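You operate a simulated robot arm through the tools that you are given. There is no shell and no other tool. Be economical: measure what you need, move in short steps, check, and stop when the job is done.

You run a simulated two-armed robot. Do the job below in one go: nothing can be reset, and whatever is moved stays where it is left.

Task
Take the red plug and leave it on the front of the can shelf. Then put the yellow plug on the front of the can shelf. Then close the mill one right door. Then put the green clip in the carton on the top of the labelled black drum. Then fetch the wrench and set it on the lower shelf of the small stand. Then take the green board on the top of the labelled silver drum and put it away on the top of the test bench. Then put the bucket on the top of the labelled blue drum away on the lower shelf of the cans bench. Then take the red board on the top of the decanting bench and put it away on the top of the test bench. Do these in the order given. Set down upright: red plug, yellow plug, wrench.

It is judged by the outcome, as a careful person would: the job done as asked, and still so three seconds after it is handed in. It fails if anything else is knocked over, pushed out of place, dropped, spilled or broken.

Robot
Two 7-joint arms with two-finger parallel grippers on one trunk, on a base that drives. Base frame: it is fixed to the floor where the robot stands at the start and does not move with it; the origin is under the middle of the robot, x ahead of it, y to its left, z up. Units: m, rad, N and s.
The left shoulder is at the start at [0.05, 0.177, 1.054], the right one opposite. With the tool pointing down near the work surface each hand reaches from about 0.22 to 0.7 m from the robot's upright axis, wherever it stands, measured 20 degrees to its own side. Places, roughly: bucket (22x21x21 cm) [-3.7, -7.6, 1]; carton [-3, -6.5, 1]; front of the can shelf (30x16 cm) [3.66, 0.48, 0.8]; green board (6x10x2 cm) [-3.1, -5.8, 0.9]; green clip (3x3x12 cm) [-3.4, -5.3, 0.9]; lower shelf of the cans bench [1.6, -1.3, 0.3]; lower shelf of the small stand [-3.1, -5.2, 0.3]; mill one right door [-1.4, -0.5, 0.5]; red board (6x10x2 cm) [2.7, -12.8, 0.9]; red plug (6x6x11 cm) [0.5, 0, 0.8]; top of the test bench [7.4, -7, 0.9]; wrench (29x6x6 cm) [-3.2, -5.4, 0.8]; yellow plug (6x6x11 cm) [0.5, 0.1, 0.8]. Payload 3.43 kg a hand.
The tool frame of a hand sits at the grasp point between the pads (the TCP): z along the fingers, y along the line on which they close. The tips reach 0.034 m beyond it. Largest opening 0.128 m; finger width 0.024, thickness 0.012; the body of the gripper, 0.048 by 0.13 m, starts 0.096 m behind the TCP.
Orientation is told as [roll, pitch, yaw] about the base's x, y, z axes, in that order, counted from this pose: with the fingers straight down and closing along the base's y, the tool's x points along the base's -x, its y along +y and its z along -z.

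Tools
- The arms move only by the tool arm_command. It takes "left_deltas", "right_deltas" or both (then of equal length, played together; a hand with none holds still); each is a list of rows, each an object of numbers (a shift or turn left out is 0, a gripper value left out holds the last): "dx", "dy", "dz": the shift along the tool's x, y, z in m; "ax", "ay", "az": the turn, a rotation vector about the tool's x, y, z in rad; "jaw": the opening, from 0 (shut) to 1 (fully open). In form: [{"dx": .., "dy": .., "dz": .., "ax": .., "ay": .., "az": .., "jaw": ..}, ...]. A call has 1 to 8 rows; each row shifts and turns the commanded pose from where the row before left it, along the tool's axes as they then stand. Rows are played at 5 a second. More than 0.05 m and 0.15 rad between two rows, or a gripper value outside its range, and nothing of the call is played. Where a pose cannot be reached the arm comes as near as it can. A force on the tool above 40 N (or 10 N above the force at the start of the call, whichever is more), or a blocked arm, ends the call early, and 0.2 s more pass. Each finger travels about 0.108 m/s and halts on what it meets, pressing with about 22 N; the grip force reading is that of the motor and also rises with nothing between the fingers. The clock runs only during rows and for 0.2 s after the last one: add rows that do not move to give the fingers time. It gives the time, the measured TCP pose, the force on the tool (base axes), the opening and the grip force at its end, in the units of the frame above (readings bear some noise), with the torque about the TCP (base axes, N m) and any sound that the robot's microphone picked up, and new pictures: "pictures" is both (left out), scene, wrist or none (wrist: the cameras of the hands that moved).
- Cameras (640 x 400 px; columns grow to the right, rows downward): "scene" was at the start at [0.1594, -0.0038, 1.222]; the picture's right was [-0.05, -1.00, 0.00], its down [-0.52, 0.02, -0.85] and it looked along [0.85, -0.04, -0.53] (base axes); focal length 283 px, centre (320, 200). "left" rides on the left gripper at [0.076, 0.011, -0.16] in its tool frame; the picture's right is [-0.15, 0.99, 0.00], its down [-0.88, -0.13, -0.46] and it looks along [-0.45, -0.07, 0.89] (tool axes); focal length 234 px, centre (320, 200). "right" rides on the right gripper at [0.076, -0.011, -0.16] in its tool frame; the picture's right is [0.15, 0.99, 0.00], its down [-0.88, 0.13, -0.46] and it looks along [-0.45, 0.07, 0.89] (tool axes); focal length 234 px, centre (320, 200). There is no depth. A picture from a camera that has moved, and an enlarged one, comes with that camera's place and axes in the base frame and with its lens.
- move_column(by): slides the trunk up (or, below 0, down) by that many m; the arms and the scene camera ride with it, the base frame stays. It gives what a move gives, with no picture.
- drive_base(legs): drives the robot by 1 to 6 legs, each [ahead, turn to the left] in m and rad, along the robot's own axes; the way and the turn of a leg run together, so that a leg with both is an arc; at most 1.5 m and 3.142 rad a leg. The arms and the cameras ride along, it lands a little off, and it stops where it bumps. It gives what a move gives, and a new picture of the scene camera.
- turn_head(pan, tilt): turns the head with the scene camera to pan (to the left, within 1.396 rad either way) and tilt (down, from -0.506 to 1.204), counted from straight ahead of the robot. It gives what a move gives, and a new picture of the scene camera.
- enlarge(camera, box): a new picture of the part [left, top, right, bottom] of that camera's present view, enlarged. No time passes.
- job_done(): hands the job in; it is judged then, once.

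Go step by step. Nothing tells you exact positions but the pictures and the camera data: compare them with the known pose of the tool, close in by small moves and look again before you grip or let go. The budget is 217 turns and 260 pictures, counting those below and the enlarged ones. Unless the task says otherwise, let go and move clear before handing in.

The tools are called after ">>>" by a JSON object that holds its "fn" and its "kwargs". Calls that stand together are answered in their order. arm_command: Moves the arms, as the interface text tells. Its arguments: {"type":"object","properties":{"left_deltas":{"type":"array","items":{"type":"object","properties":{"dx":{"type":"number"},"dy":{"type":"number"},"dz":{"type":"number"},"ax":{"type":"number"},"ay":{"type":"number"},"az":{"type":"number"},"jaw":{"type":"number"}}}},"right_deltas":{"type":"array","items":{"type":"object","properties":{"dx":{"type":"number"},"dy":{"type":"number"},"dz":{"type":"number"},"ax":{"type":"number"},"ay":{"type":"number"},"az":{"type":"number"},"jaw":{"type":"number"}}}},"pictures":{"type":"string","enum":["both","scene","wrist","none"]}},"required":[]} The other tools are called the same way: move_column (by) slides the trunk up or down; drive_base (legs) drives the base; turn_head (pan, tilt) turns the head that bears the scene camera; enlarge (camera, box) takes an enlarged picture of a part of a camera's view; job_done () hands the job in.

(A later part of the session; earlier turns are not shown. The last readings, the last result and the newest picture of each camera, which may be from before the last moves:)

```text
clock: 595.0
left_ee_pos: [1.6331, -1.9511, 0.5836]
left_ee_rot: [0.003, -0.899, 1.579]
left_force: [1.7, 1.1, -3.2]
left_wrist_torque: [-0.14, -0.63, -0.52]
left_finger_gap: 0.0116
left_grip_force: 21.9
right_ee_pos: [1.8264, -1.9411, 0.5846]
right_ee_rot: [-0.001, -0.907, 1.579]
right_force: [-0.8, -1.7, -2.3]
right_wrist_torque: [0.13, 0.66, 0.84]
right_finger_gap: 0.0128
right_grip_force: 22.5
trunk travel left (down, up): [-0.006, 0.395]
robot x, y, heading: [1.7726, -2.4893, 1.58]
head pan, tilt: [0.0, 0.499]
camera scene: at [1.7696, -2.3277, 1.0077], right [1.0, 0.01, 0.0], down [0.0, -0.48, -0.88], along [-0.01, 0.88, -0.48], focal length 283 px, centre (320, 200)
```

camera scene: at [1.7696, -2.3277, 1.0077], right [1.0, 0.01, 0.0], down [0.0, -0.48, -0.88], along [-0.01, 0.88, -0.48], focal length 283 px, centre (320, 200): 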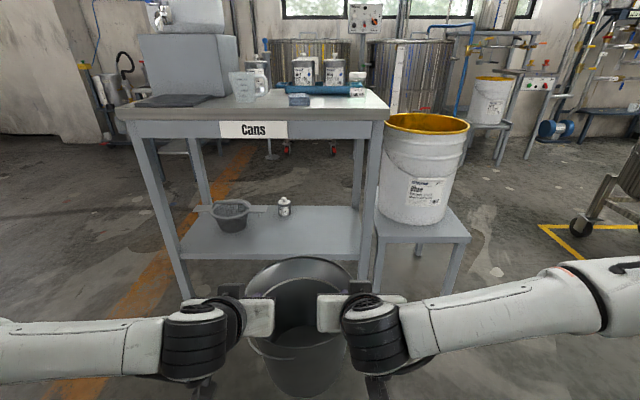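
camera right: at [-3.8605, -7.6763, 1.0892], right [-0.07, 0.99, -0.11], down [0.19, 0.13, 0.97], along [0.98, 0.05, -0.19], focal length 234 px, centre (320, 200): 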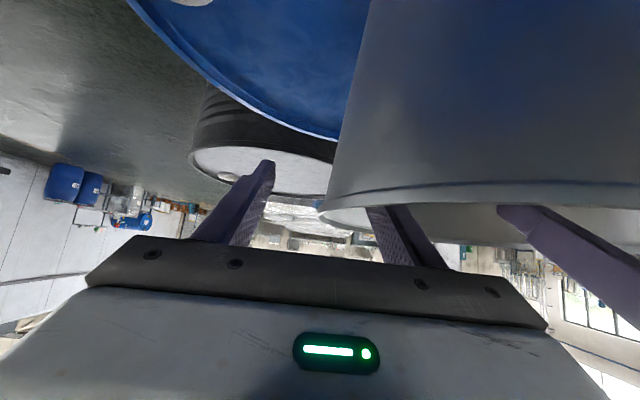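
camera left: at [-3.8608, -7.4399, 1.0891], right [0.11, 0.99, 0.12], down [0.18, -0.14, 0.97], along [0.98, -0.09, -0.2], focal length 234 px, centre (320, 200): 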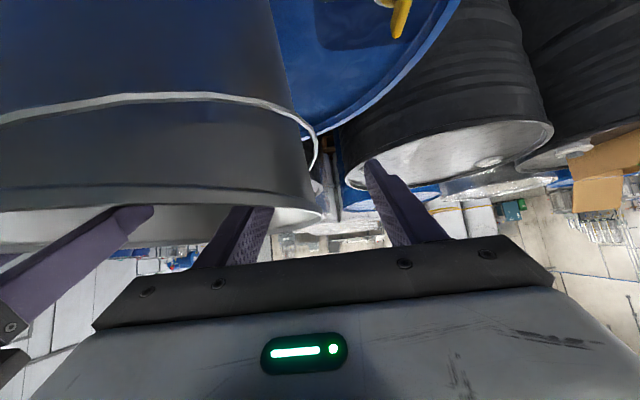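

The view is clear: the bucket goes to x ≈ 1.69, y ≈ -1.36. I'll lower a bit more, shift 4 cm left, and extend the arms to tuck the elbows.

>>> {"fn": "arm_command", "kwargs": {"left_deltas": [{"dz": 0.0143, "dx": 0.018, "dy": 0.02}, {"dz": 0.0143, "dx": 0.018, "dy": 0.02}, {"dz": 0.0143, "dx": 0.018}, {"dz": 0.03, "dx": -0.024}, {"dz": 0.03, "dx": -0.024}, {"dz": 0.03, "dx": -0.024}, {"dz": 0.03, "dx": -0.024}, {}], "right_deltas": [{"dz": 0.0143, "dx": 0.018, "dy": 0.02}, {"dz": 0.0143, "dx": 0.018, "dy": 0.02}, {"dz": 0.0143, "dx": 0.018}, {"dz": 0.03, "dx": -0.024}, {"dz": 0.03, "dx": -0.024}, {"dz": 0.03, "dx": -0.024}, {"dz": 0.03, "dx": -0.024}, {}], "pictures": "scene"}}

```text
clock: 596.8
left_ee_pos: [1.59, -1.7943, 0.5151]
left_ee_rot: [0.001, -0.899, 1.579]
left_force: [-6.9, -2.5, -1.9]
left_wrist_torque: [0.3, -0.89, -1.06]
left_finger_gap: 0.011
left_grip_force: 22.3
right_ee_pos: [1.784, -1.7873, 0.5162]
right_ee_rot: [-0.001, -0.907, 1.58]
right_force: [6.0, 2.7, -3.6]
right_wrist_torque: [-0.35, 0.65, 0.68]
right_finger_gap: 0.0103
right_grip_force: 22.1
trunk travel left (down, up): [-0.006, 0.395]
robot x, y, heading: [1.7682, -2.4895, 1.584]
head pan, tilt: [0.0, 0.499]
camera scene: at [1.7695, -2.3276, 1.0077], right [1.0, 0.01, 0.0], down [0.0, -0.48, -0.88], along [-0.01, 0.88, -0.48], focal length 283 px, centre (320, 200)
```

scene: 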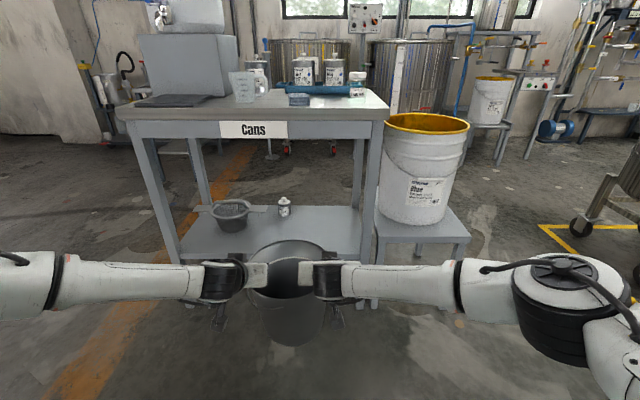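

The forearms still stick out sideways, toward the neighbouring white bucket. I'll extend a little more to draw the elbows back.

>>> {"fn": "arm_command", "kwargs": {"left_deltas": [{"dz": 0.0157, "dx": -0.0124}, {"dz": 0.0157, "dx": -0.0124}, {"dz": 0.008, "dx": -0.006}, {}], "right_deltas": [{"dz": 0.0157, "dx": -0.0124}, {"dz": 0.0157, "dx": -0.0124}, {"dz": 0.008, "dx": -0.006}, {}], "pictures": "scene"}}

```text
clock: 597.8
left_ee_pos: [1.5911, -1.7474, 0.5163]
left_ee_rot: [0.002, -0.899, 1.581]
left_force: [-5.5, 2.5, -0.9]
left_wrist_torque: [-0.05, -0.87, -0.8]
left_finger_gap: 0.0107
left_grip_force: 22.1
right_ee_pos: [1.7845, -1.7385, 0.5161]
right_ee_rot: [-0.001, -0.904, 1.58]
right_force: [5.8, -2.7, -4.1]
right_wrist_torque: [0.04, 0.66, 1.38]
right_finger_gap: 0.0106
right_grip_force: 22.1
trunk travel left (down, up): [-0.006, 0.395]
robot x, y, heading: [1.7713, -2.491, 1.579]
head pan, tilt: [0.0, 0.499]
camera scene: at [1.7695, -2.3276, 1.0077], right [1.0, 0.01, 0.0], down [0.0, -0.48, -0.88], along [-0.01, 0.88, -0.48], focal length 283 px, centre (320, 200)
```

scene: 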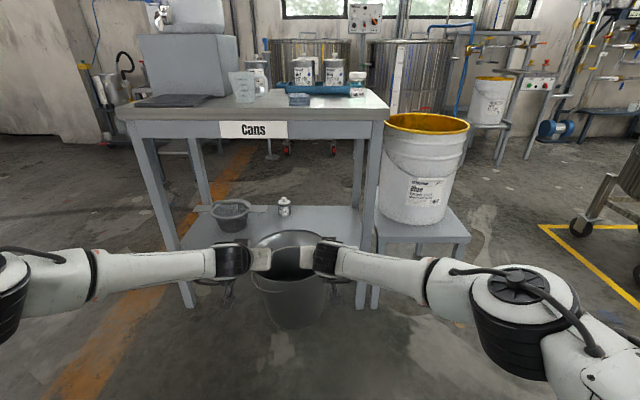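

>>> {"fn": "arm_command", "kwargs": {"left_deltas": [{"dz": 0.0094, "dx": -0.0074}, {"dz": 0.0094, "dx": -0.0074}, {}], "right_deltas": [{"dz": 0.0094, "dx": -0.0074}, {"dz": 0.0094, "dx": -0.0074}, {}], "pictures": "scene"}}

```text
clock: 598.6
left_ee_pos: [1.5901, -1.7218, 0.5153]
left_ee_rot: [0.001, -0.901, 1.578]
left_force: [-3.6, 0.1, -0.8]
left_wrist_torque: [0.41, -0.87, -0.92]
left_finger_gap: 0.0105
left_grip_force: 21.7
right_ee_pos: [1.7845, -1.7143, 0.5172]
right_ee_rot: [-0.003, -0.904, 1.578]
right_force: [3.7, -0.1, -5.7]
right_wrist_torque: [-0.43, 0.5, 0.99]
right_finger_gap: 0.0104
right_grip_force: 22.4
trunk travel left (down, up): [-0.006, 0.395]
robot x, y, heading: [1.7767, -2.4908, 1.576]
head pan, tilt: [0.0, 0.499]
camera scene: at [1.7695, -2.3276, 1.0077], right [1.0, 0.01, 0.0], down [0.0, -0.48, -0.88], along [-0.01, 0.88, -0.48], focal length 283 px, centre (320, 200)
```

scene: 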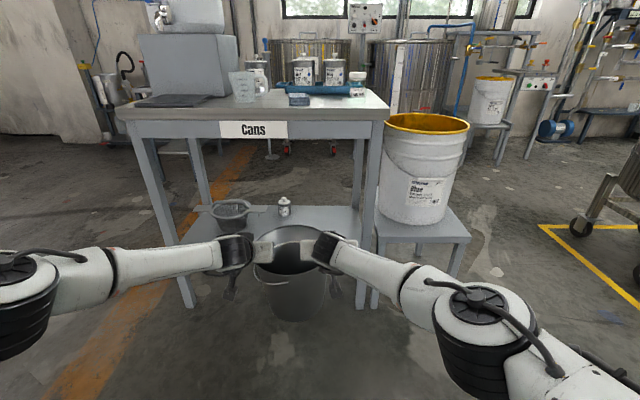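

The elbows are tucked. Now I drive in gently.

>>> {"fn": "drive_base", "kwargs": {"legs": [[0.2, 0.0]]}}

```text
clock: 600.2
left_ee_pos: [1.5897, -1.5233, 0.5151]
left_ee_rot: [0.001, -0.9, 1.577]
left_force: [-0.4, 0.1, -0.4]
left_wrist_torque: [0.24, -0.89, -0.85]
left_finger_gap: 0.0109
left_grip_force: 21.5
right_ee_pos: [1.7854, -1.5155, 0.5176]
right_ee_rot: [-0.001, -0.907, 1.575]
right_force: [0.3, -1.5, -4.7]
right_wrist_torque: [-0.22, 0.52, 1.05]
right_finger_gap: 0.0103
right_grip_force: 21.7
trunk travel left (down, up): [-0.006, 0.395]
robot x, y, heading: [1.7713, -2.2879, 1.582]
head pan, tilt: [0.0, 0.499]
camera scene: at [1.7681, -2.1282, 1.0077], right [1.0, 0.01, 0.0], down [0.0, -0.48, -0.88], along [-0.01, 0.88, -0.48], focal length 283 px, centre (320, 200)
```

scene: 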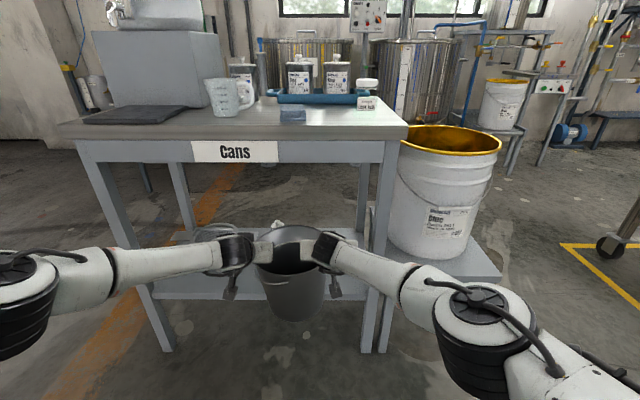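

>>> {"fn": "enlarge", "kwargs": {"camera": "scene", "box": [140, 210, 420, 360]}}

```text
2.29 times, centred on (280, 285) of scene
camera zoom: at [1.7681, -2.1282, 1.0077], right [1.0, 0.01, 0.0], down [0.0, -0.48, -0.88], along [-0.01, 0.88, -0.48], focal length 646 px, centre (411, 6)
```

zoom: 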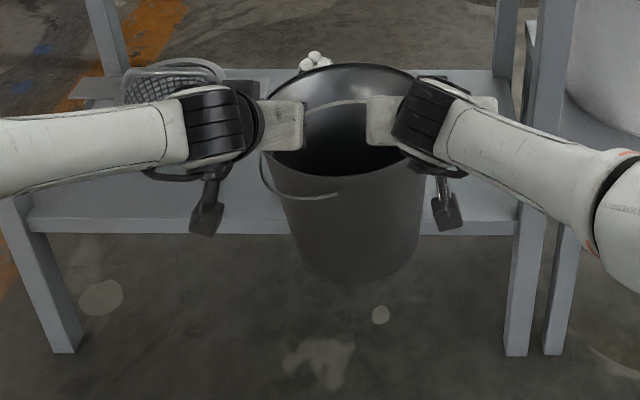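

The bucket's bottom is only about 1 cm above shelf level, so I'll raise by 3 cm before going further in.

>>> {"fn": "move_column", "kwargs": {"by": 0.03}}

>>> {"fn": "drive_base", "kwargs": {"legs": [[0.17, 0.0]]}}

>>> {"fn": "enlarge", "kwargs": {"camera": "scene", "box": [140, 230, 460, 400]}}

```text
clock: 601.0
left_ee_pos: [1.5885, -1.5238, 0.5456]
left_ee_rot: [0.001, -0.901, 1.577]
left_force: [-1.1, 0.0, -1.3]
left_wrist_torque: [-0.01, -0.92, -0.92]
left_finger_gap: 0.0105
left_grip_force: 22.3
right_ee_pos: [1.7852, -1.5163, 0.5476]
right_ee_rot: [0.0, -0.903, 1.578]
right_force: [1.8, -0.8, -3.5]
right_wrist_torque: [-0.03, 0.66, 0.95]
right_finger_gap: 0.0101
right_grip_force: 22.3
trunk travel left (down, up): [-0.036, 0.365]
robot x, y, heading: [1.7689, -2.2886, 1.577]
head pan, tilt: [0.0, 0.499]
```

```text
clock: 602.4
left_ee_pos: [1.5934, -1.3544, 0.5463]
left_ee_rot: [0.001, -0.9, 1.572]
left_force: [-3.2, 0.6, -0.5]
left_wrist_torque: [0.3, -0.9, -0.87]
left_finger_gap: 0.0106
left_grip_force: 21.8
right_ee_pos: [1.7874, -1.348, 0.547]
right_ee_rot: [-0.002, -0.904, 1.57]
right_force: [1.5, -1.3, -5.7]
right_wrist_torque: [-0.3, 0.52, 1.02]
right_finger_gap: 0.01
right_grip_force: 22.1
trunk travel left (down, up): [-0.036, 0.365]
robot x, y, heading: [1.7712, -2.1226, 1.574]
head pan, tilt: [0.0, 0.499]
camera scene: at [1.7682, -1.9609, 1.0377], right [1.0, 0.0, 0.0], down [0.0, -0.48, -0.88], along [0.0, 0.88, -0.48], focal length 283 px, centre (320, 200)
```

scene: 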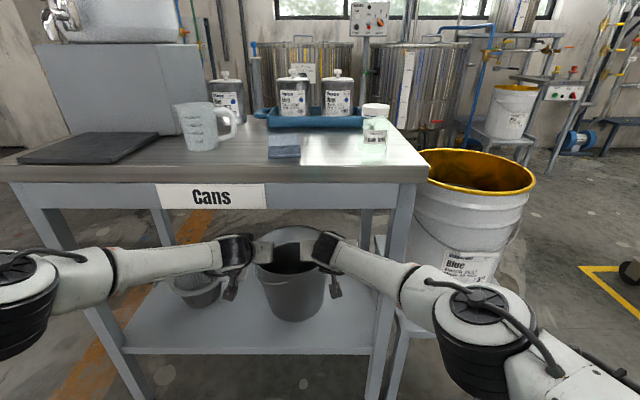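

```text
2.00 times, centred on (300, 315) of scene
camera zoom: at [1.7682, -1.9609, 1.0377], right [1.0, 0.0, 0.0], down [0.0, -0.48, -0.88], along [0.0, 0.88, -0.48], focal length 565 px, centre (360, -30)
```

zoom: 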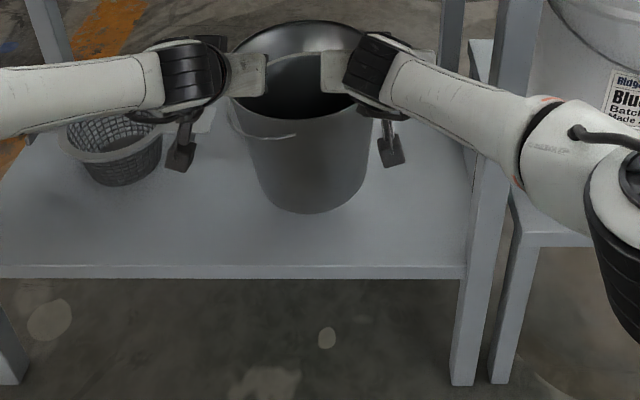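

The bucket is over free shelf space. I'll lower it with the trunk in small steps.

>>> {"fn": "move_column", "kwargs": {"by": -0.03}}

>>> {"fn": "arm_command", "kwargs": {"left_deltas": [{"dz": 0.0025, "dx": 0.0031}, {"dz": 0.0025, "dx": 0.0031}, {"dz": 0.0025, "dx": 0.0031}, {}], "right_deltas": [{"dz": 0.0025, "dx": 0.0031}, {"dz": 0.0025, "dx": 0.0031}, {"dz": 0.0025, "dx": 0.0031}, {}], "pictures": "scene"}}

```text
clock: 603.2
left_ee_pos: [1.5926, -1.3559, 0.516]
left_ee_rot: [0.003, -0.9, 1.573]
left_force: [-1.9, 0.1, -2.6]
left_wrist_torque: [-0.01, -0.88, -0.95]
left_finger_gap: 0.0106
left_grip_force: 22.5
right_ee_pos: [1.7878, -1.3484, 0.5172]
right_ee_rot: [-0.001, -0.903, 1.572]
right_force: [1.9, -0.2, -4.5]
right_wrist_torque: [0.0, 0.65, 0.98]
right_finger_gap: 0.01
right_grip_force: 22.3
trunk travel left (down, up): [-0.006, 0.395]
robot x, y, heading: [1.7651, -2.1226, 1.57]
head pan, tilt: [0.0, 0.499]
```

```text
clock: 604.2
left_ee_pos: [1.5923, -1.3537, 0.5042]
left_ee_rot: [0.006, -0.902, 1.573]
left_force: [-5.1, 2.3, -1.8]
left_wrist_torque: [-0.02, -0.84, -0.91]
left_finger_gap: 0.0104
left_grip_force: 22.1
right_ee_pos: [1.7875, -1.3482, 0.5033]
right_ee_rot: [-0.001, -0.903, 1.572]
right_force: [4.6, -2.5, -4.7]
right_wrist_torque: [0.04, 0.53, 1.34]
right_finger_gap: 0.01
right_grip_force: 22.0
trunk travel left (down, up): [-0.006, 0.395]
robot x, y, heading: [1.7661, -2.126, 1.572]
head pan, tilt: [0.0, 0.499]
camera scene: at [1.7682, -1.9609, 1.0077], right [1.0, 0.0, 0.0], down [0.0, -0.48, -0.88], along [0.0, 0.88, -0.48], focal length 283 px, centre (320, 200)
```

scene: 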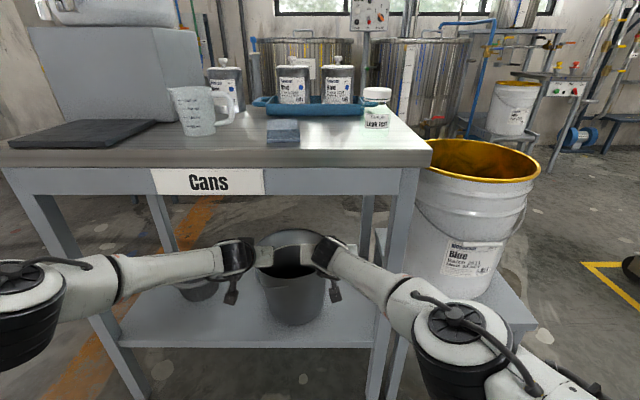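

>>> {"fn": "arm_command", "kwargs": {"left_deltas": [{"dz": 0.0025, "dx": 0.0031}, {"dz": 0.0025, "dx": 0.0031}, {"dz": 0.0025, "dx": 0.0031}, {"dz": 0.0025, "dx": 0.0031}, {"dz": 0.0025, "dx": 0.0031}, {}], "right_deltas": [{"dz": 0.0025, "dx": 0.0031}, {"dz": 0.0025, "dx": 0.0031}, {"dz": 0.0025, "dx": 0.0031}, {"dz": 0.0025, "dx": 0.0031}, {"dz": 0.0025, "dx": 0.0031}, {}], "pictures": "scene"}}

```text
clock: 605.6
left_ee_pos: [1.5956, -1.353, 0.4893]
left_ee_rot: [0.001, -0.909, 1.569]
left_force: [2.2, -0.9, 19.3]
left_wrist_torque: [0.17, -0.97, -1.01]
left_finger_gap: 0.0118
left_grip_force: 22.0
right_ee_pos: [1.7895, -1.3515, 0.4955]
right_ee_rot: [0.0, -0.909, 1.571]
right_force: [0.1, 3.5, -0.2]
right_wrist_torque: [0.09, 0.59, 0.36]
right_finger_gap: 0.0086
right_grip_force: 21.8
right hand out of reach, approached as far as the arm can: row 3, 5
trunk travel left (down, up): [-0.006, 0.395]
robot x, y, heading: [1.769, -2.1266, 1.573]
head pan, tilt: [0.0, 0.499]
camera scene: at [1.7687, -1.9631, 1.0084], right [1.0, 0.0, 0.0], down [0.0, -0.48, -0.88], along [0.0, 0.88, -0.48], focal length 283 px, centre (320, 200)
```

scene: 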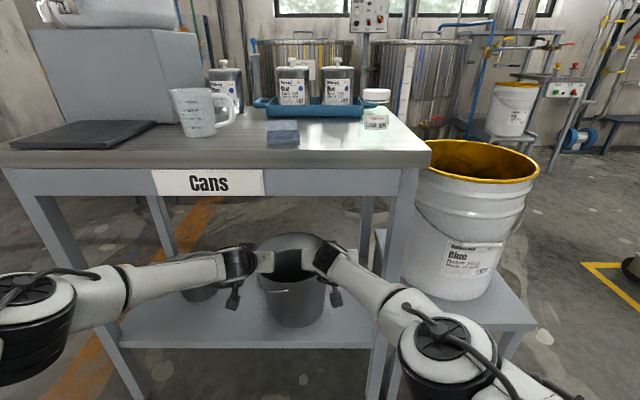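

The left side touches and the right is a few mm high. I'll even that out with the trunk and the left arm.

>>> {"fn": "move_column", "kwargs": {"by": -0.005}}

>>> {"fn": "arm_command", "kwargs": {"left_deltas": [{"dz": -0.002, "dx": -0.0025}, {}], "pictures": "none"}}

```text
clock: 606.1
left_ee_pos: [1.5954, -1.3547, 0.4884]
left_ee_rot: [0.0, -0.912, 1.57]
left_force: [8.9, 1.7, 25.0]
left_wrist_torque: [-0.77, -0.16, 0.21]
left_finger_gap: 0.0113
left_grip_force: 21.6
right_ee_pos: [1.7918, -1.3499, 0.4945]
right_ee_rot: [-0.001, -0.914, 1.57]
right_force: [1.1, -2.6, 15.9]
right_wrist_torque: [-0.35, 0.66, 0.5]
right_finger_gap: 0.0088
right_grip_force: 22.4
trunk travel left (down, up): [-0.001, 0.4]
robot x, y, heading: [1.7694, -2.1229, 1.574]
head pan, tilt: [0.0, 0.499]
```

```text
clock: 606.7
left_ee_pos: [1.5944, -1.3551, 0.4887]
left_ee_rot: [-0.002, -0.909, 1.571]
left_force: [12.2, 11.4, 15.6]
left_wrist_torque: [-0.4, 0.2, 1.0]
left_finger_gap: 0.0113
left_grip_force: 21.7
right_ee_pos: [1.7903, -1.3512, 0.4926]
right_ee_rot: [0.001, -0.912, 1.572]
right_force: [1.3, -6.2, 21.3]
right_wrist_torque: [0.12, 0.66, 0.76]
right_finger_gap: 0.0092
right_grip_force: 22.4
trunk travel left (down, up): [-0.001, 0.4]
robot x, y, heading: [1.7671, -2.1232, 1.574]
head pan, tilt: [0.0, 0.499]
```

Both sides rest on the shelf. I'll open both grippers, lift a little, then withdraw.

>>> {"fn": "arm_command", "kwargs": {"left_deltas": [{"jaw": 0.35}, {}, {}, {"dz": -0.0062, "dx": -0.0078}, {"dz": -0.0093, "dx": -0.0118}, {"dz": -0.0093, "dx": -0.0118}, {}], "right_deltas": [{"jaw": 0.35}, {}, {}, {"dz": -0.0062, "dx": -0.0078}, {"dz": -0.0093, "dx": -0.0118}, {"dz": -0.0093, "dx": -0.0118}, {}], "pictures": "both"}}

```text
clock: 608.3
left_ee_pos: [1.5924, -1.3554, 0.5219]
left_ee_rot: [0.005, -0.901, 1.573]
left_force: [-0.1, 0.3, 0.4]
left_wrist_torque: [0.01, 0.01, 0.02]
left_finger_gap: 0.0449
left_grip_force: 0.2
right_ee_pos: [1.7899, -1.3502, 0.5281]
right_ee_rot: [-0.002, -0.905, 1.57]
right_force: [1.1, 0.7, -0.4]
right_wrist_torque: [0.0, 0.02, -0.04]
right_finger_gap: 0.0447
right_grip_force: 0.1
trunk travel left (down, up): [-0.001, 0.4]
robot x, y, heading: [1.7692, -2.1229, 1.571]
head pan, tilt: [0.0, 0.499]
camera scene: at [1.7683, -1.9614, 1.0028], right [1.0, 0.0, 0.0], down [0.0, -0.48, -0.88], along [0.0, 0.88, -0.48], focal length 283 px, centre (320, 200)
camera right: at [1.8005, -1.5238, 0.5669], right [-0.99, -0.09, -0.12], down [-0.13, 0.18, 0.97], along [-0.07, 0.98, -0.19], focal length 234 px, centre (320, 200)
camera left: at [1.5816, -1.5278, 0.5611], right [-0.99, 0.09, 0.12], down [0.13, 0.19, 0.97], along [0.06, 0.98, -0.2], focal length 234 px, centre (320, 200)
```

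scene: 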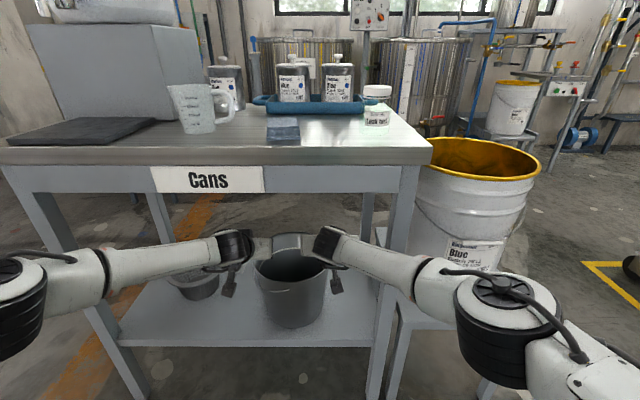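
right: 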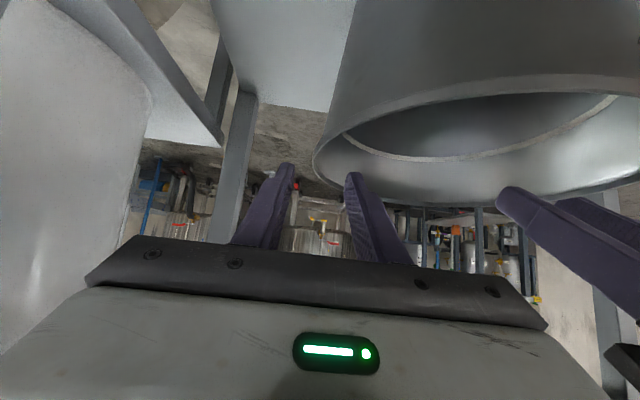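
left: 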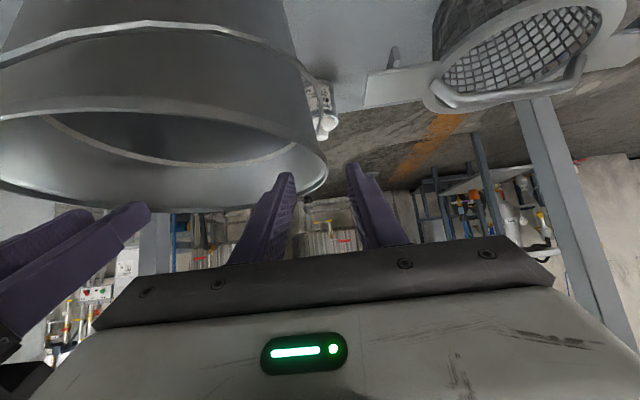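

>>> {"fn": "arm_command", "kwargs": {"left_deltas": [{"dz": -0.0125, "dx": -0.0157}, {"dz": -0.02, "dx": -0.004}, {"dz": -0.03}, {"dz": -0.04}, {}], "right_deltas": [{"dz": -0.0125, "dx": -0.0157}, {"dz": -0.02, "dx": -0.004}, {"dz": -0.03}, {"dz": -0.04}, {}], "pictures": "scene"}}

```text
clock: 609.5
left_ee_pos: [1.5933, -1.4239, 0.601]
left_ee_rot: [0.003, -0.902, 1.573]
left_force: [-0.2, -0.5, 0.0]
left_wrist_torque: [0.04, 0.02, -0.01]
left_finger_gap: 0.0449
left_grip_force: 0.0
right_ee_pos: [1.7897, -1.4212, 0.6077]
right_ee_rot: [0.0, -0.907, 1.571]
right_force: [-0.2, -0.1, -0.4]
right_wrist_torque: [0.0, 0.0, 0.02]
right_finger_gap: 0.045
right_grip_force: 0.0
trunk travel left (down, up): [-0.001, 0.4]
robot x, y, heading: [1.7703, -2.119, 1.574]
head pan, tilt: [0.0, 0.499]
camera scene: at [1.7683, -1.9615, 1.0028], right [1.0, 0.0, 0.0], down [0.0, -0.48, -0.88], along [0.0, 0.88, -0.48], focal length 283 px, centre (320, 200)
```

scene: 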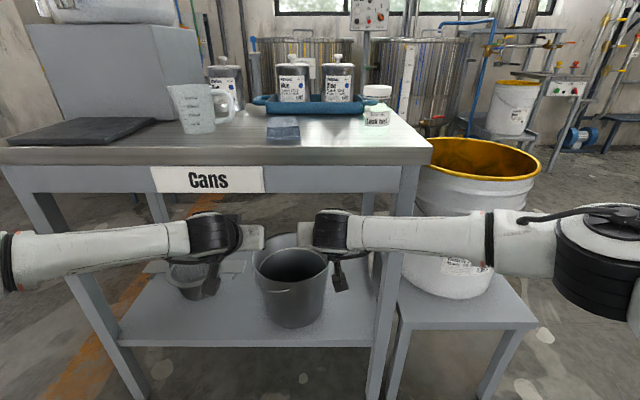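

The bucket stands level on the shelf. I'll back straight out and check it.

>>> {"fn": "drive_base", "kwargs": {"legs": [[-0.6, 0.0]]}}

```text
clock: 612.9
left_ee_pos: [1.5976, -2.0218, 0.6016]
left_ee_rot: [0.002, -0.899, 1.565]
left_force: [-0.3, 0.6, -0.2]
left_wrist_torque: [0.0, -0.02, 0.02]
left_finger_gap: 0.0449
left_grip_force: 0.0
right_ee_pos: [1.7939, -2.0207, 0.6083]
right_ee_rot: [-0.002, -0.905, 1.565]
right_force: [-0.3, 0.4, -0.4]
right_wrist_torque: [0.01, -0.01, -0.01]
right_finger_gap: 0.0445
right_grip_force: 0.1
trunk travel left (down, up): [-0.001, 0.4]
robot x, y, heading: [1.7666, -2.7221, 1.57]
head pan, tilt: [0.0, 0.499]
camera scene: at [1.7687, -2.5606, 1.0028], right [1.0, 0.0, 0.0], down [0.0, -0.48, -0.88], along [0.0, 0.88, -0.48], focal length 283 px, centre (320, 200)
```

scene: 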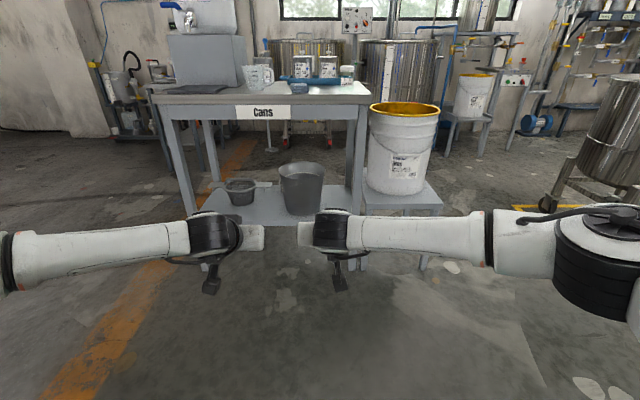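

The bucket is in place. I'll restore both arms upright, raise the trunk and head south for the red board at (2.7, -12.8).

>>> {"fn": "arm_command", "kwargs": {"left_deltas": [{"ay": 0.15, "dz": -0.02}, {"ay": 0.15, "dz": -0.02}, {"ay": 0.15, "dz": -0.02}, {"ay": 0.15, "dy": 0.02}, {"ay": 0.15, "dy": 0.03}, {"ay": 0.15, "dy": 0.03}, {}], "right_deltas": [{"ay": 0.15, "dz": -0.02}, {"ay": 0.15, "dz": -0.02}, {"ay": 0.15, "dz": -0.02}, {"ay": 0.15, "dy": -0.02}, {"ay": 0.15, "dy": -0.03}, {"ay": 0.15, "dy": -0.03}, {}], "pictures": "none"}}

>>> {"fn": "move_column", "kwargs": {"by": 0.39}}

>>> {"fn": "arm_command", "kwargs": {"left_deltas": [{"dx": 0.04}, {"dx": 0.04}, {"dx": 0.04}, {}], "right_deltas": [{"dx": 0.04}, {"dx": 0.04}, {"dx": 0.04}, {}], "pictures": "none"}}

>>> {"fn": "drive_base", "kwargs": {"legs": [[0.0, -2.73], [1.5, 0.0], [1.3, 0.0], [0.0, -0.4]]}}

>>> {"fn": "turn_head", "kwargs": {"pan": 0.0, "tilt": 0.2}}

```text
clock: 614.5
left_ee_pos: [1.518, -2.0636, 0.6455]
left_ee_rot: [0.003, -0.002, 1.567]
left_force: [-0.7, 0.3, 0.1]
left_wrist_torque: [0.01, 0.02, -0.01]
left_finger_gap: 0.0448
left_grip_force: 0.0
right_ee_pos: [1.8644, -2.0902, 0.6541]
right_ee_rot: [0.002, -0.005, 1.566]
right_force: [0.7, 0.2, -0.2]
right_wrist_torque: [-0.03, 0.03, 0.01]
right_finger_gap: 0.0452
right_grip_force: 0.1
right hand out of reach, approached as far as the arm can: row 6
trunk travel left (down, up): [-0.001, 0.4]
robot x, y, heading: [1.7681, -2.7243, 1.571]
head pan, tilt: [0.0, 0.499]
```

```text
clock: 618.3
left_ee_pos: [1.5189, -2.0614, 1.0376]
left_ee_rot: [0.001, -0.003, 1.569]
left_force: [-0.8, -0.2, 0.1]
left_wrist_torque: [0.03, -0.03, -0.04]
left_finger_gap: 0.0448
left_grip_force: 0.0
right_ee_pos: [1.8643, -2.0904, 1.0434]
right_ee_rot: [-0.001, -0.006, 1.565]
right_force: [-0.5, 0.2, -0.3]
right_wrist_torque: [0.0, 0.02, -0.03]
right_finger_gap: 0.045
right_grip_force: 0.1
trunk travel left (down, up): [-0.391, 0.01]
robot x, y, heading: [1.7672, -2.7219, 1.562]
head pan, tilt: [0.0, 0.499]
```

```text
clock: 619.3
left_ee_pos: [1.5188, -2.1812, 1.036]
left_ee_rot: [0.001, -0.003, 1.569]
left_force: [-0.2, 0.7, -0.3]
left_wrist_torque: [0.0, 0.0, -0.02]
left_finger_gap: 0.0448
left_grip_force: 0.0
right_ee_pos: [1.8643, -2.2061, 1.043]
right_ee_rot: [-0.002, -0.008, 1.562]
right_force: [0.2, -0.3, 0.4]
right_wrist_torque: [-0.05, 0.01, -0.01]
right_finger_gap: 0.045
right_grip_force: 0.1
trunk travel left (down, up): [-0.391, 0.01]
robot x, y, heading: [1.7713, -2.7209, 1.575]
head pan, tilt: [0.0, 0.499]
```

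```text
clock: 640.3
left_ee_pos: [3.3468, -5.7314, 1.0347]
left_ee_rot: [0.002, -0.003, -1.483]
left_force: [0.5, 0.1, 0.0]
left_wrist_torque: [0.04, -0.01, 0.01]
left_finger_gap: 0.0449
left_grip_force: 0.1
right_ee_pos: [2.9999, -5.7361, 1.0432]
right_ee_rot: [-0.001, -0.006, -1.488]
right_force: [-0.5, -0.1, 0.5]
right_wrist_torque: [-0.01, 0.02, 0.0]
right_finger_gap: 0.0446
right_grip_force: 0.0
trunk travel left (down, up): [-0.391, 0.01]
robot x, y, heading: [3.0499, -5.2145, -1.484]
head pan, tilt: [0.0, 0.499]
camera scene: at [3.0635, -5.3761, 1.3928], right [-1.0, -0.09, 0.0], down [-0.04, 0.48, -0.88], along [0.08, -0.87, -0.48], focal length 283 px, centre (320, 200)
```

scene: 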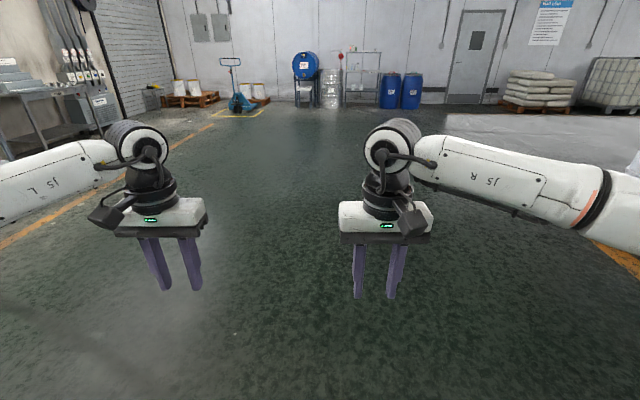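

```text
clock: 641.1
left_ee_pos: [3.3485, -5.7321, 1.0359]
left_ee_rot: [0.001, -0.004, -1.483]
left_force: [0.7, 0.1, -0.6]
left_wrist_torque: [0.03, 0.01, -0.02]
left_finger_gap: 0.0446
left_grip_force: 0.0
right_ee_pos: [3.0015, -5.7377, 1.0429]
right_ee_rot: [0.0, -0.008, -1.49]
right_force: [0.0, 0.4, 0.2]
right_wrist_torque: [0.0, 0.05, -0.01]
right_finger_gap: 0.0446
right_grip_force: 0.0
trunk travel left (down, up): [-0.391, 0.01]
robot x, y, heading: [3.0507, -5.217, -1.485]
head pan, tilt: [0.0, 0.201]
camera scene: at [3.0642, -5.3782, 1.4204], right [-1.0, -0.09, 0.0], down [-0.02, 0.2, -0.98], along [0.08, -0.98, -0.2], focal length 283 px, centre (320, 200)
```

scene: 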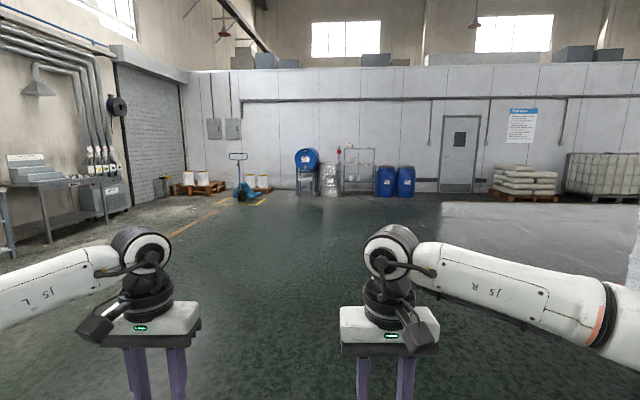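

The decanting bench is by the blue drums at the far wall. I'll drive toward it.

>>> {"fn": "drive_base", "kwargs": {"legs": [[0.0, -0.14], [1.5, 0.0], [1.5, 0.0], [1.5, 0.0], [1.3, 0.0], [0.0, 0.05]]}}

>>> {"fn": "turn_head", "kwargs": {"pan": 0.0, "tilt": 0.35}}

```text
clock: 669.9
left_ee_pos: [2.9577, -11.5934, 1.0356]
left_ee_rot: [0.002, -0.004, -1.598]
left_force: [0.7, 0.5, -0.1]
left_wrist_torque: [0.02, 0.01, 0.01]
left_finger_gap: 0.0451
left_grip_force: 0.0
right_ee_pos: [2.6123, -11.5569, 1.0436]
right_ee_rot: [-0.002, -0.007, -1.604]
right_force: [1.2, 0.3, -0.6]
right_wrist_torque: [0.0, 0.05, 0.01]
right_finger_gap: 0.0446
right_grip_force: 0.0
trunk travel left (down, up): [-0.391, 0.01]
robot x, y, heading: [2.7246, -11.0463, -1.599]
head pan, tilt: [0.0, 0.201]
camera scene: at [2.717, -11.208, 1.4205], right [-1.0, 0.03, 0.0], down [0.01, 0.2, -0.98], along [-0.03, -0.98, -0.2], focal length 283 px, centre (320, 200)
```

scene: 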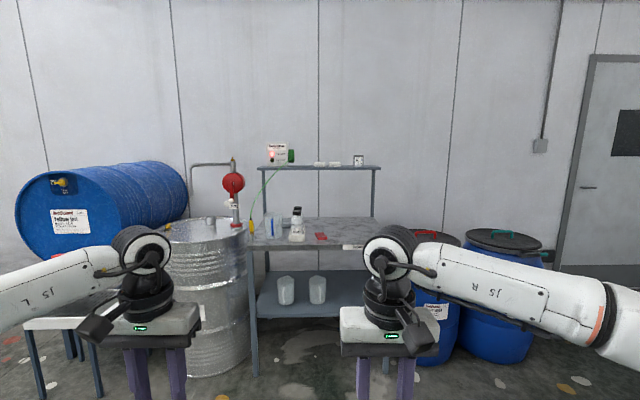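

```text
clock: 670.6
left_ee_pos: [2.9571, -11.5923, 1.0364]
left_ee_rot: [0.002, -0.003, -1.6]
left_force: [-0.5, 0.7, -0.6]
left_wrist_torque: [0.0, -0.01, 0.01]
left_finger_gap: 0.0449
left_grip_force: 0.1
right_ee_pos: [2.6121, -11.5569, 1.0428]
right_ee_rot: [-0.001, -0.008, -1.603]
right_force: [-0.4, 0.1, 0.4]
right_wrist_torque: [0.01, -0.02, 0.01]
right_finger_gap: 0.0446
right_grip_force: 0.0
trunk travel left (down, up): [-0.391, 0.01]
robot x, y, heading: [2.7203, -11.0474, -1.602]
head pan, tilt: [0.0, 0.351]
camera scene: at [2.7162, -11.2079, 1.4065], right [-1.0, 0.03, 0.0], down [0.01, 0.34, -0.94], along [-0.03, -0.94, -0.34], focal length 283 px, centre (320, 200)
```

scene: 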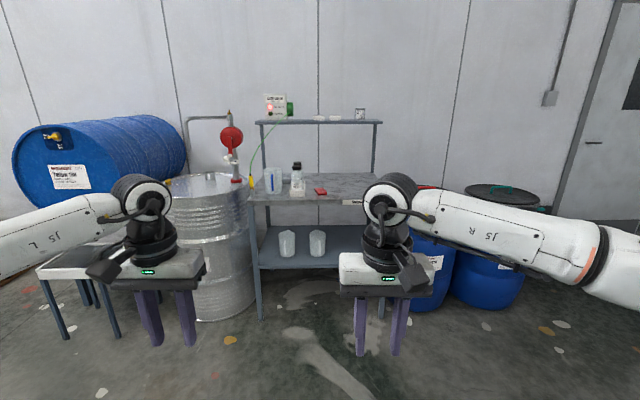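

The red board lies at about (2.66, -12.74), near the bench's front edge. I'll retract the left hand so it stays clear of the bottles, then drive in.

>>> {"fn": "arm_command", "kwargs": {"left_deltas": [{"dx": 0.035, "dz": -0.03}, {"dx": 0.035, "dz": -0.03}, {"dx": 0.035, "dz": -0.03}, {"dx": 0.03, "dz": -0.03}, {}], "pictures": "none"}}

>>> {"fn": "drive_base", "kwargs": {"legs": [[0.0, 0.03], [0.95, 0.0]]}}

>>> {"fn": "turn_head", "kwargs": {"pan": 0.0, "tilt": 0.6}}

```text
clock: 671.8
left_ee_pos: [2.9644, -11.458, 1.1532]
left_ee_rot: [0.0, -0.003, -1.598]
left_force: [0.3, -0.2, 0.1]
left_wrist_torque: [0.03, 0.01, 0.0]
left_finger_gap: 0.0448
left_grip_force: 0.1
right_ee_pos: [2.6128, -11.5567, 1.0443]
right_ee_rot: [-0.001, -0.008, -1.603]
right_force: [0.8, 0.0, -0.3]
right_wrist_torque: [0.05, 0.02, 0.01]
right_finger_gap: 0.0449
right_grip_force: 0.1
trunk travel left (down, up): [-0.391, 0.01]
robot x, y, heading: [2.7207, -11.0416, -1.597]
head pan, tilt: [0.0, 0.351]
```

```text
clock: 677.0
left_ee_pos: [2.9853, -12.3749, 1.1516]
left_ee_rot: [0.001, -0.003, -1.56]
left_force: [0.4, -0.4, -0.3]
left_wrist_torque: [0.02, -0.02, 0.02]
left_finger_gap: 0.0447
left_grip_force: 0.0
right_ee_pos: [2.639, -12.4862, 1.0434]
right_ee_rot: [0.0, -0.006, -1.565]
right_force: [-0.3, 0.1, 0.5]
right_wrist_torque: [0.06, 0.01, 0.0]
right_finger_gap: 0.0449
right_grip_force: 0.1
trunk travel left (down, up): [-0.391, 0.01]
robot x, y, heading: [2.726, -11.9708, -1.568]
head pan, tilt: [0.0, 0.351]
camera scene: at [2.728, -12.1335, 1.4065], right [-1.0, -0.01, 0.0], down [0.0, 0.34, -0.94], along [0.01, -0.94, -0.34], focal length 283 px, centre (320, 200)
```

scene: 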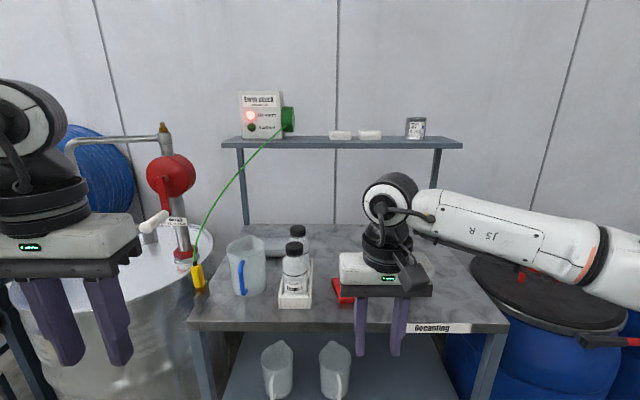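

```text
clock: 677.8
left_ee_pos: [2.9861, -12.3736, 1.1522]
left_ee_rot: [0.001, -0.004, -1.558]
left_force: [-0.4, -1.2, -0.4]
left_wrist_torque: [-0.01, 0.0, -0.01]
left_finger_gap: 0.0448
left_grip_force: 0.1
right_ee_pos: [2.6387, -12.4857, 1.0434]
right_ee_rot: [-0.002, -0.009, -1.565]
right_force: [-0.1, 0.7, -0.2]
right_wrist_torque: [0.01, 0.0, -0.01]
right_finger_gap: 0.0449
right_grip_force: 0.1
trunk travel left (down, up): [-0.391, 0.01]
robot x, y, heading: [2.7276, -11.971, -1.562]
head pan, tilt: [0.0, 0.6]
camera scene: at [2.7279, -12.1284, 1.3838], right [-1.0, -0.01, 0.0], down [-0.01, 0.56, -0.83], along [0.01, -0.83, -0.56], focal length 283 px, centre (320, 200)
```

scene: 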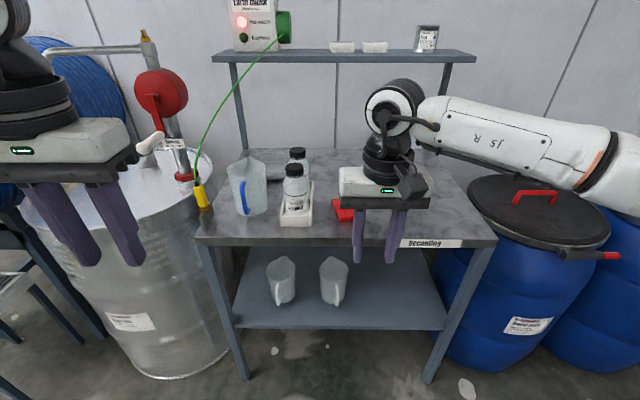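

>>> {"fn": "arm_command", "kwargs": {"left_deltas": [{"dx": 0.03, "dz": -0.03}, {"dx": 0.03, "dz": -0.03}, {"dx": 0.03}, {}], "right_deltas": [{"jaw": 0.75}, {}, {}, {}], "pictures": "none"}}

>>> {"fn": "drive_base", "kwargs": {"legs": [[0.15, 0.0]]}}

>>> {"fn": "enlarge", "kwargs": {"camera": "right", "box": [0, 0, 640, 400]}}

```text
clock: 678.8
left_ee_pos: [2.9839, -12.2817, 1.213]
left_ee_rot: [0.002, -0.004, -1.558]
left_force: [-0.1, 0.3, -0.1]
left_wrist_torque: [-0.02, 0.01, -0.01]
left_finger_gap: 0.045
left_grip_force: 0.1
right_ee_pos: [2.6381, -12.4863, 1.0431]
right_ee_rot: [-0.001, -0.007, -1.563]
right_force: [0.7, 0.1, -0.1]
right_wrist_torque: [0.0, -0.03, 0.0]
right_finger_gap: 0.0961
right_grip_force: 0.0
trunk travel left (down, up): [-0.391, 0.01]
robot x, y, heading: [2.7271, -11.9702, -1.559]
head pan, tilt: [0.0, 0.6]
```

```text
clock: 680.2
left_ee_pos: [2.9854, -12.4297, 1.212]
left_ee_rot: [0.001, -0.003, -1.557]
left_force: [-0.1, -1.0, 0.7]
left_wrist_torque: [0.05, -0.02, 0.03]
left_finger_gap: 0.0448
left_grip_force: 0.0
right_ee_pos: [2.6411, -12.6331, 1.0441]
right_ee_rot: [-0.001, -0.006, -1.562]
right_force: [-1.0, -0.2, -0.2]
right_wrist_torque: [0.05, -0.02, -0.04]
right_finger_gap: 0.096
right_grip_force: 0.1
trunk travel left (down, up): [-0.391, 0.01]
robot x, y, heading: [2.7285, -12.1152, -1.558]
head pan, tilt: [0.0, 0.6]
camera scene: at [2.7299, -12.2764, 1.3836], right [-1.0, -0.01, 0.0], down [-0.01, 0.57, -0.82], along [0.01, -0.82, -0.57], focal length 283 px, centre (320, 200)
```

scene: 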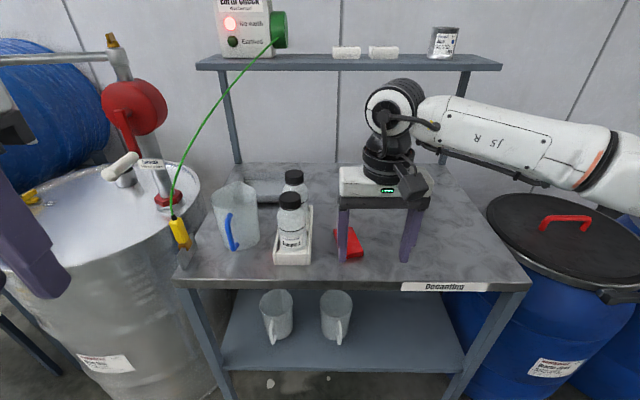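

```text
1.00 times, centred on (320, 200) of right (not enlarged: the box is as wide or as high as the picture)
camera zoom: at [2.6288, -12.5572, 1.2026], right [0.99, 0.16, 0.0], down [0.14, -0.88, 0.46], along [0.07, -0.46, -0.89], focal length 234 px, centre (320, 200)
```

zoom: 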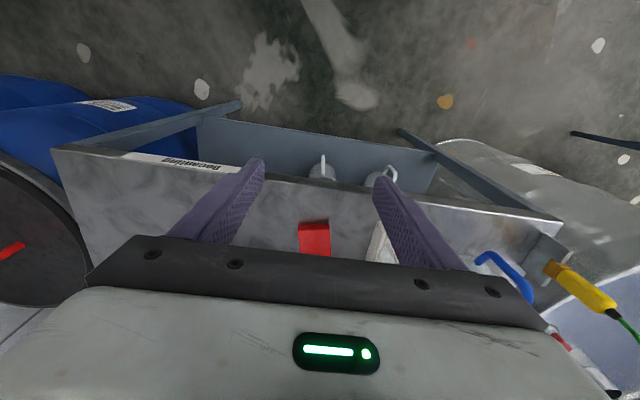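

>>> {"fn": "drive_base", "kwargs": {"legs": [[0.09, 0.0]]}}

>>> {"fn": "arm_command", "kwargs": {"right_deltas": [{"dx": -0.035, "dy": 0.01, "jaw": 0.66}, {"dx": -0.02, "dy": 0.008}, {"dz": 0.03}, {}], "pictures": "both"}}

```text
clock: 681.3
left_ee_pos: [2.9877, -12.5198, 1.2132]
left_ee_rot: [0.002, -0.004, -1.555]
left_force: [0.5, 0.2, 0.3]
left_wrist_torque: [0.04, -0.05, -0.01]
left_finger_gap: 0.0447
left_grip_force: 0.1
right_ee_pos: [2.643, -12.7228, 1.043]
right_ee_rot: [0.0, -0.007, -1.56]
right_force: [-0.1, 0.0, 1.0]
right_wrist_torque: [0.01, -0.01, 0.0]
right_finger_gap: 0.096
right_grip_force: 0.1
trunk travel left (down, up): [-0.391, 0.01]
robot x, y, heading: [2.7296, -12.2083, -1.558]
head pan, tilt: [0.0, 0.6]
camera scene: at [2.7311, -12.366, 1.3836], right [-1.0, -0.01, 0.0], down [-0.01, 0.57, -0.82], along [0.01, -0.82, -0.57], focal length 283 px, centre (320, 200)
```

scene: 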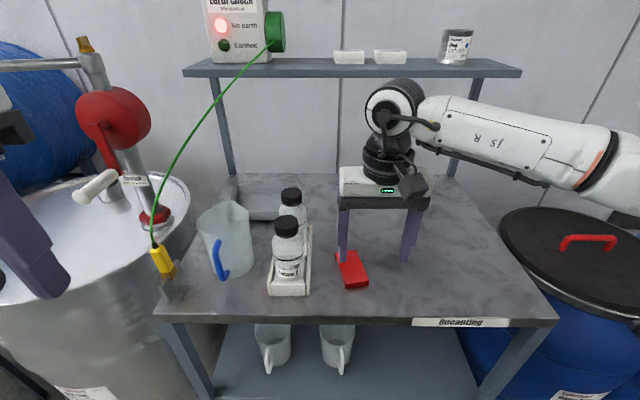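

```text
clock: 682.3
left_ee_pos: [2.9869, -12.518, 1.2138]
left_ee_rot: [0.001, -0.004, -1.558]
left_force: [-1.3, 0.4, 0.6]
left_wrist_torque: [-0.01, -0.05, -0.03]
left_finger_gap: 0.0448
left_grip_force: 0.1
right_ee_pos: [2.6624, -12.7789, 1.0144]
right_ee_rot: [0.0, -0.008, -1.56]
right_force: [-0.6, -0.6, 0.8]
right_wrist_torque: [0.0, 0.01, 0.03]
right_finger_gap: 0.0846
right_grip_force: 0.1
trunk travel left (down, up): [-0.391, 0.01]
robot x, y, heading: [2.7284, -12.2061, -1.561]
head pan, tilt: [0.0, 0.6]
camera scene: at [2.7312, -12.3648, 1.3838], right [-1.0, -0.01, 0.0], down [-0.01, 0.56, -0.83], along [0.01, -0.83, -0.56], focal length 283 px, centre (320, 200)
camera right: at [2.6491, -12.7028, 1.1741], right [0.99, 0.16, 0.0], down [0.14, -0.88, 0.46], along [0.07, -0.46, -0.89], focal length 234 px, centre (320, 200)
```

scene: 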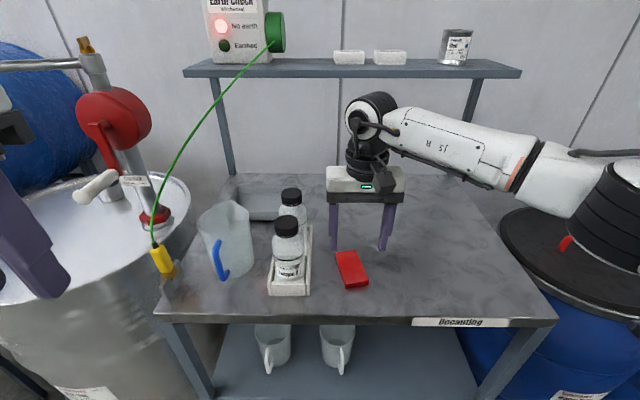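
right: 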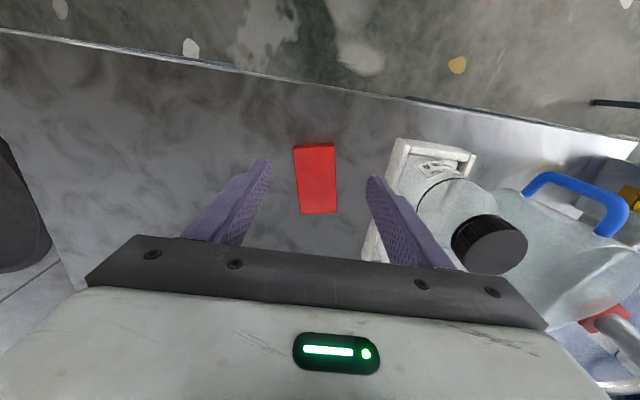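

Both views agree the board is at (2.662, -12.825), turned about 0.19 rad. I'll move over it, match the angle and lower.

>>> {"fn": "arm_command", "kwargs": {"right_deltas": [{"dx": -0.03, "dz": 0.02}, {"dx": -0.016, "dz": 0.03}, {"az": -0.1}, {"az": -0.09}, {"dz": 0.03}, {}], "pictures": "both"}}

```text
clock: 683.7
left_ee_pos: [2.9869, -12.5183, 1.2134]
left_ee_rot: [0.001, -0.006, -1.557]
left_force: [0.0, 0.5, -0.8]
left_wrist_torque: [-0.01, 0.0, -0.01]
left_finger_gap: 0.045
left_grip_force: 0.1
right_ee_pos: [2.6603, -12.8248, 0.934]
right_ee_rot: [-0.002, -0.006, -1.37]
right_force: [-0.7, -0.5, -0.4]
right_wrist_torque: [0.02, -0.04, 0.03]
right_finger_gap: 0.0842
right_grip_force: 0.1
trunk travel left (down, up): [-0.391, 0.01]
robot x, y, heading: [2.7306, -12.2047, -1.559]
head pan, tilt: [0.0, 0.6]
camera scene: at [2.7311, -12.3648, 1.3838], right [-1.0, -0.01, 0.0], down [-0.01, 0.56, -0.83], along [0.01, -0.83, -0.56], focal length 283 px, centre (320, 200)
camera right: at [2.6345, -12.7517, 1.0935], right [0.94, 0.34, 0.0], down [0.3, -0.83, 0.46], along [0.15, -0.44, -0.89], focal length 234 px, centre (320, 200)
```

scene: 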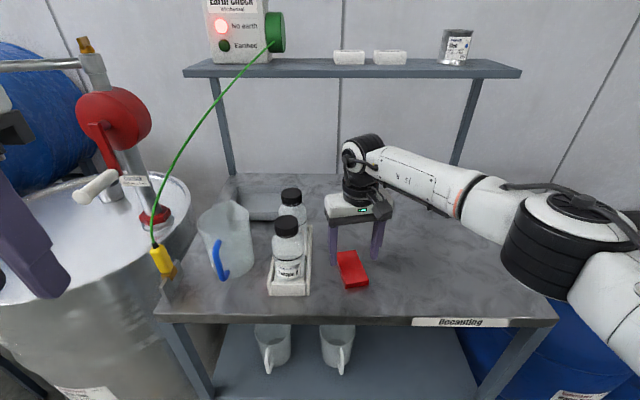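
right: 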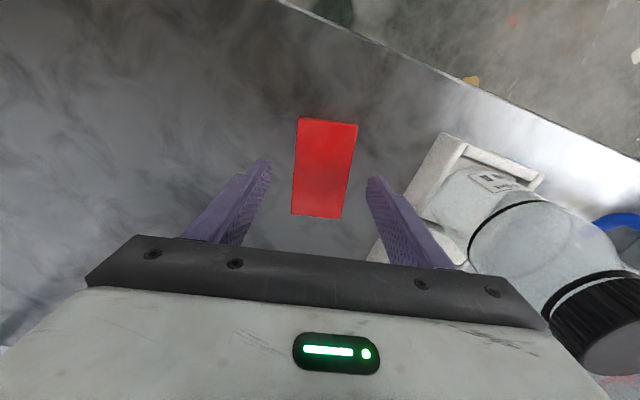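

Aligned. I'll lower and grip.

>>> {"fn": "arm_command", "kwargs": {"right_deltas": [{"dz": 0.012}, {"dz": 0.01}, {}, {"jaw": 0.0}, {}, {}, {}], "pictures": "wrist"}}

```text
clock: 685.3
left_ee_pos: [2.9865, -12.5189, 1.2138]
left_ee_rot: [0.002, -0.004, -1.558]
left_force: [0.1, -0.3, 0.9]
left_wrist_torque: [-0.02, -0.01, -0.01]
left_finger_gap: 0.0448
left_grip_force: 0.1
right_ee_pos: [2.6606, -12.8251, 0.9134]
right_ee_rot: [-0.002, -0.007, -1.371]
right_force: [0.4, -0.2, 0.9]
right_wrist_torque: [-0.03, -0.01, -0.02]
right_finger_gap: 0.0001
right_grip_force: 22.1
trunk travel left (down, up): [-0.391, 0.01]
robot x, y, heading: [2.731, -12.2112, -1.557]
head pan, tilt: [0.0, 0.6]
camera right: at [2.6346, -12.7512, 1.0717], right [0.94, 0.34, 0.0], down [0.3, -0.83, 0.46], along [0.15, -0.44, -0.89], focal length 234 px, centre (320, 200)
```

right: 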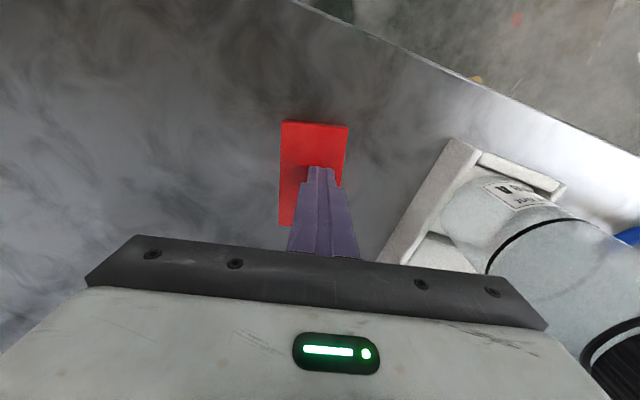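

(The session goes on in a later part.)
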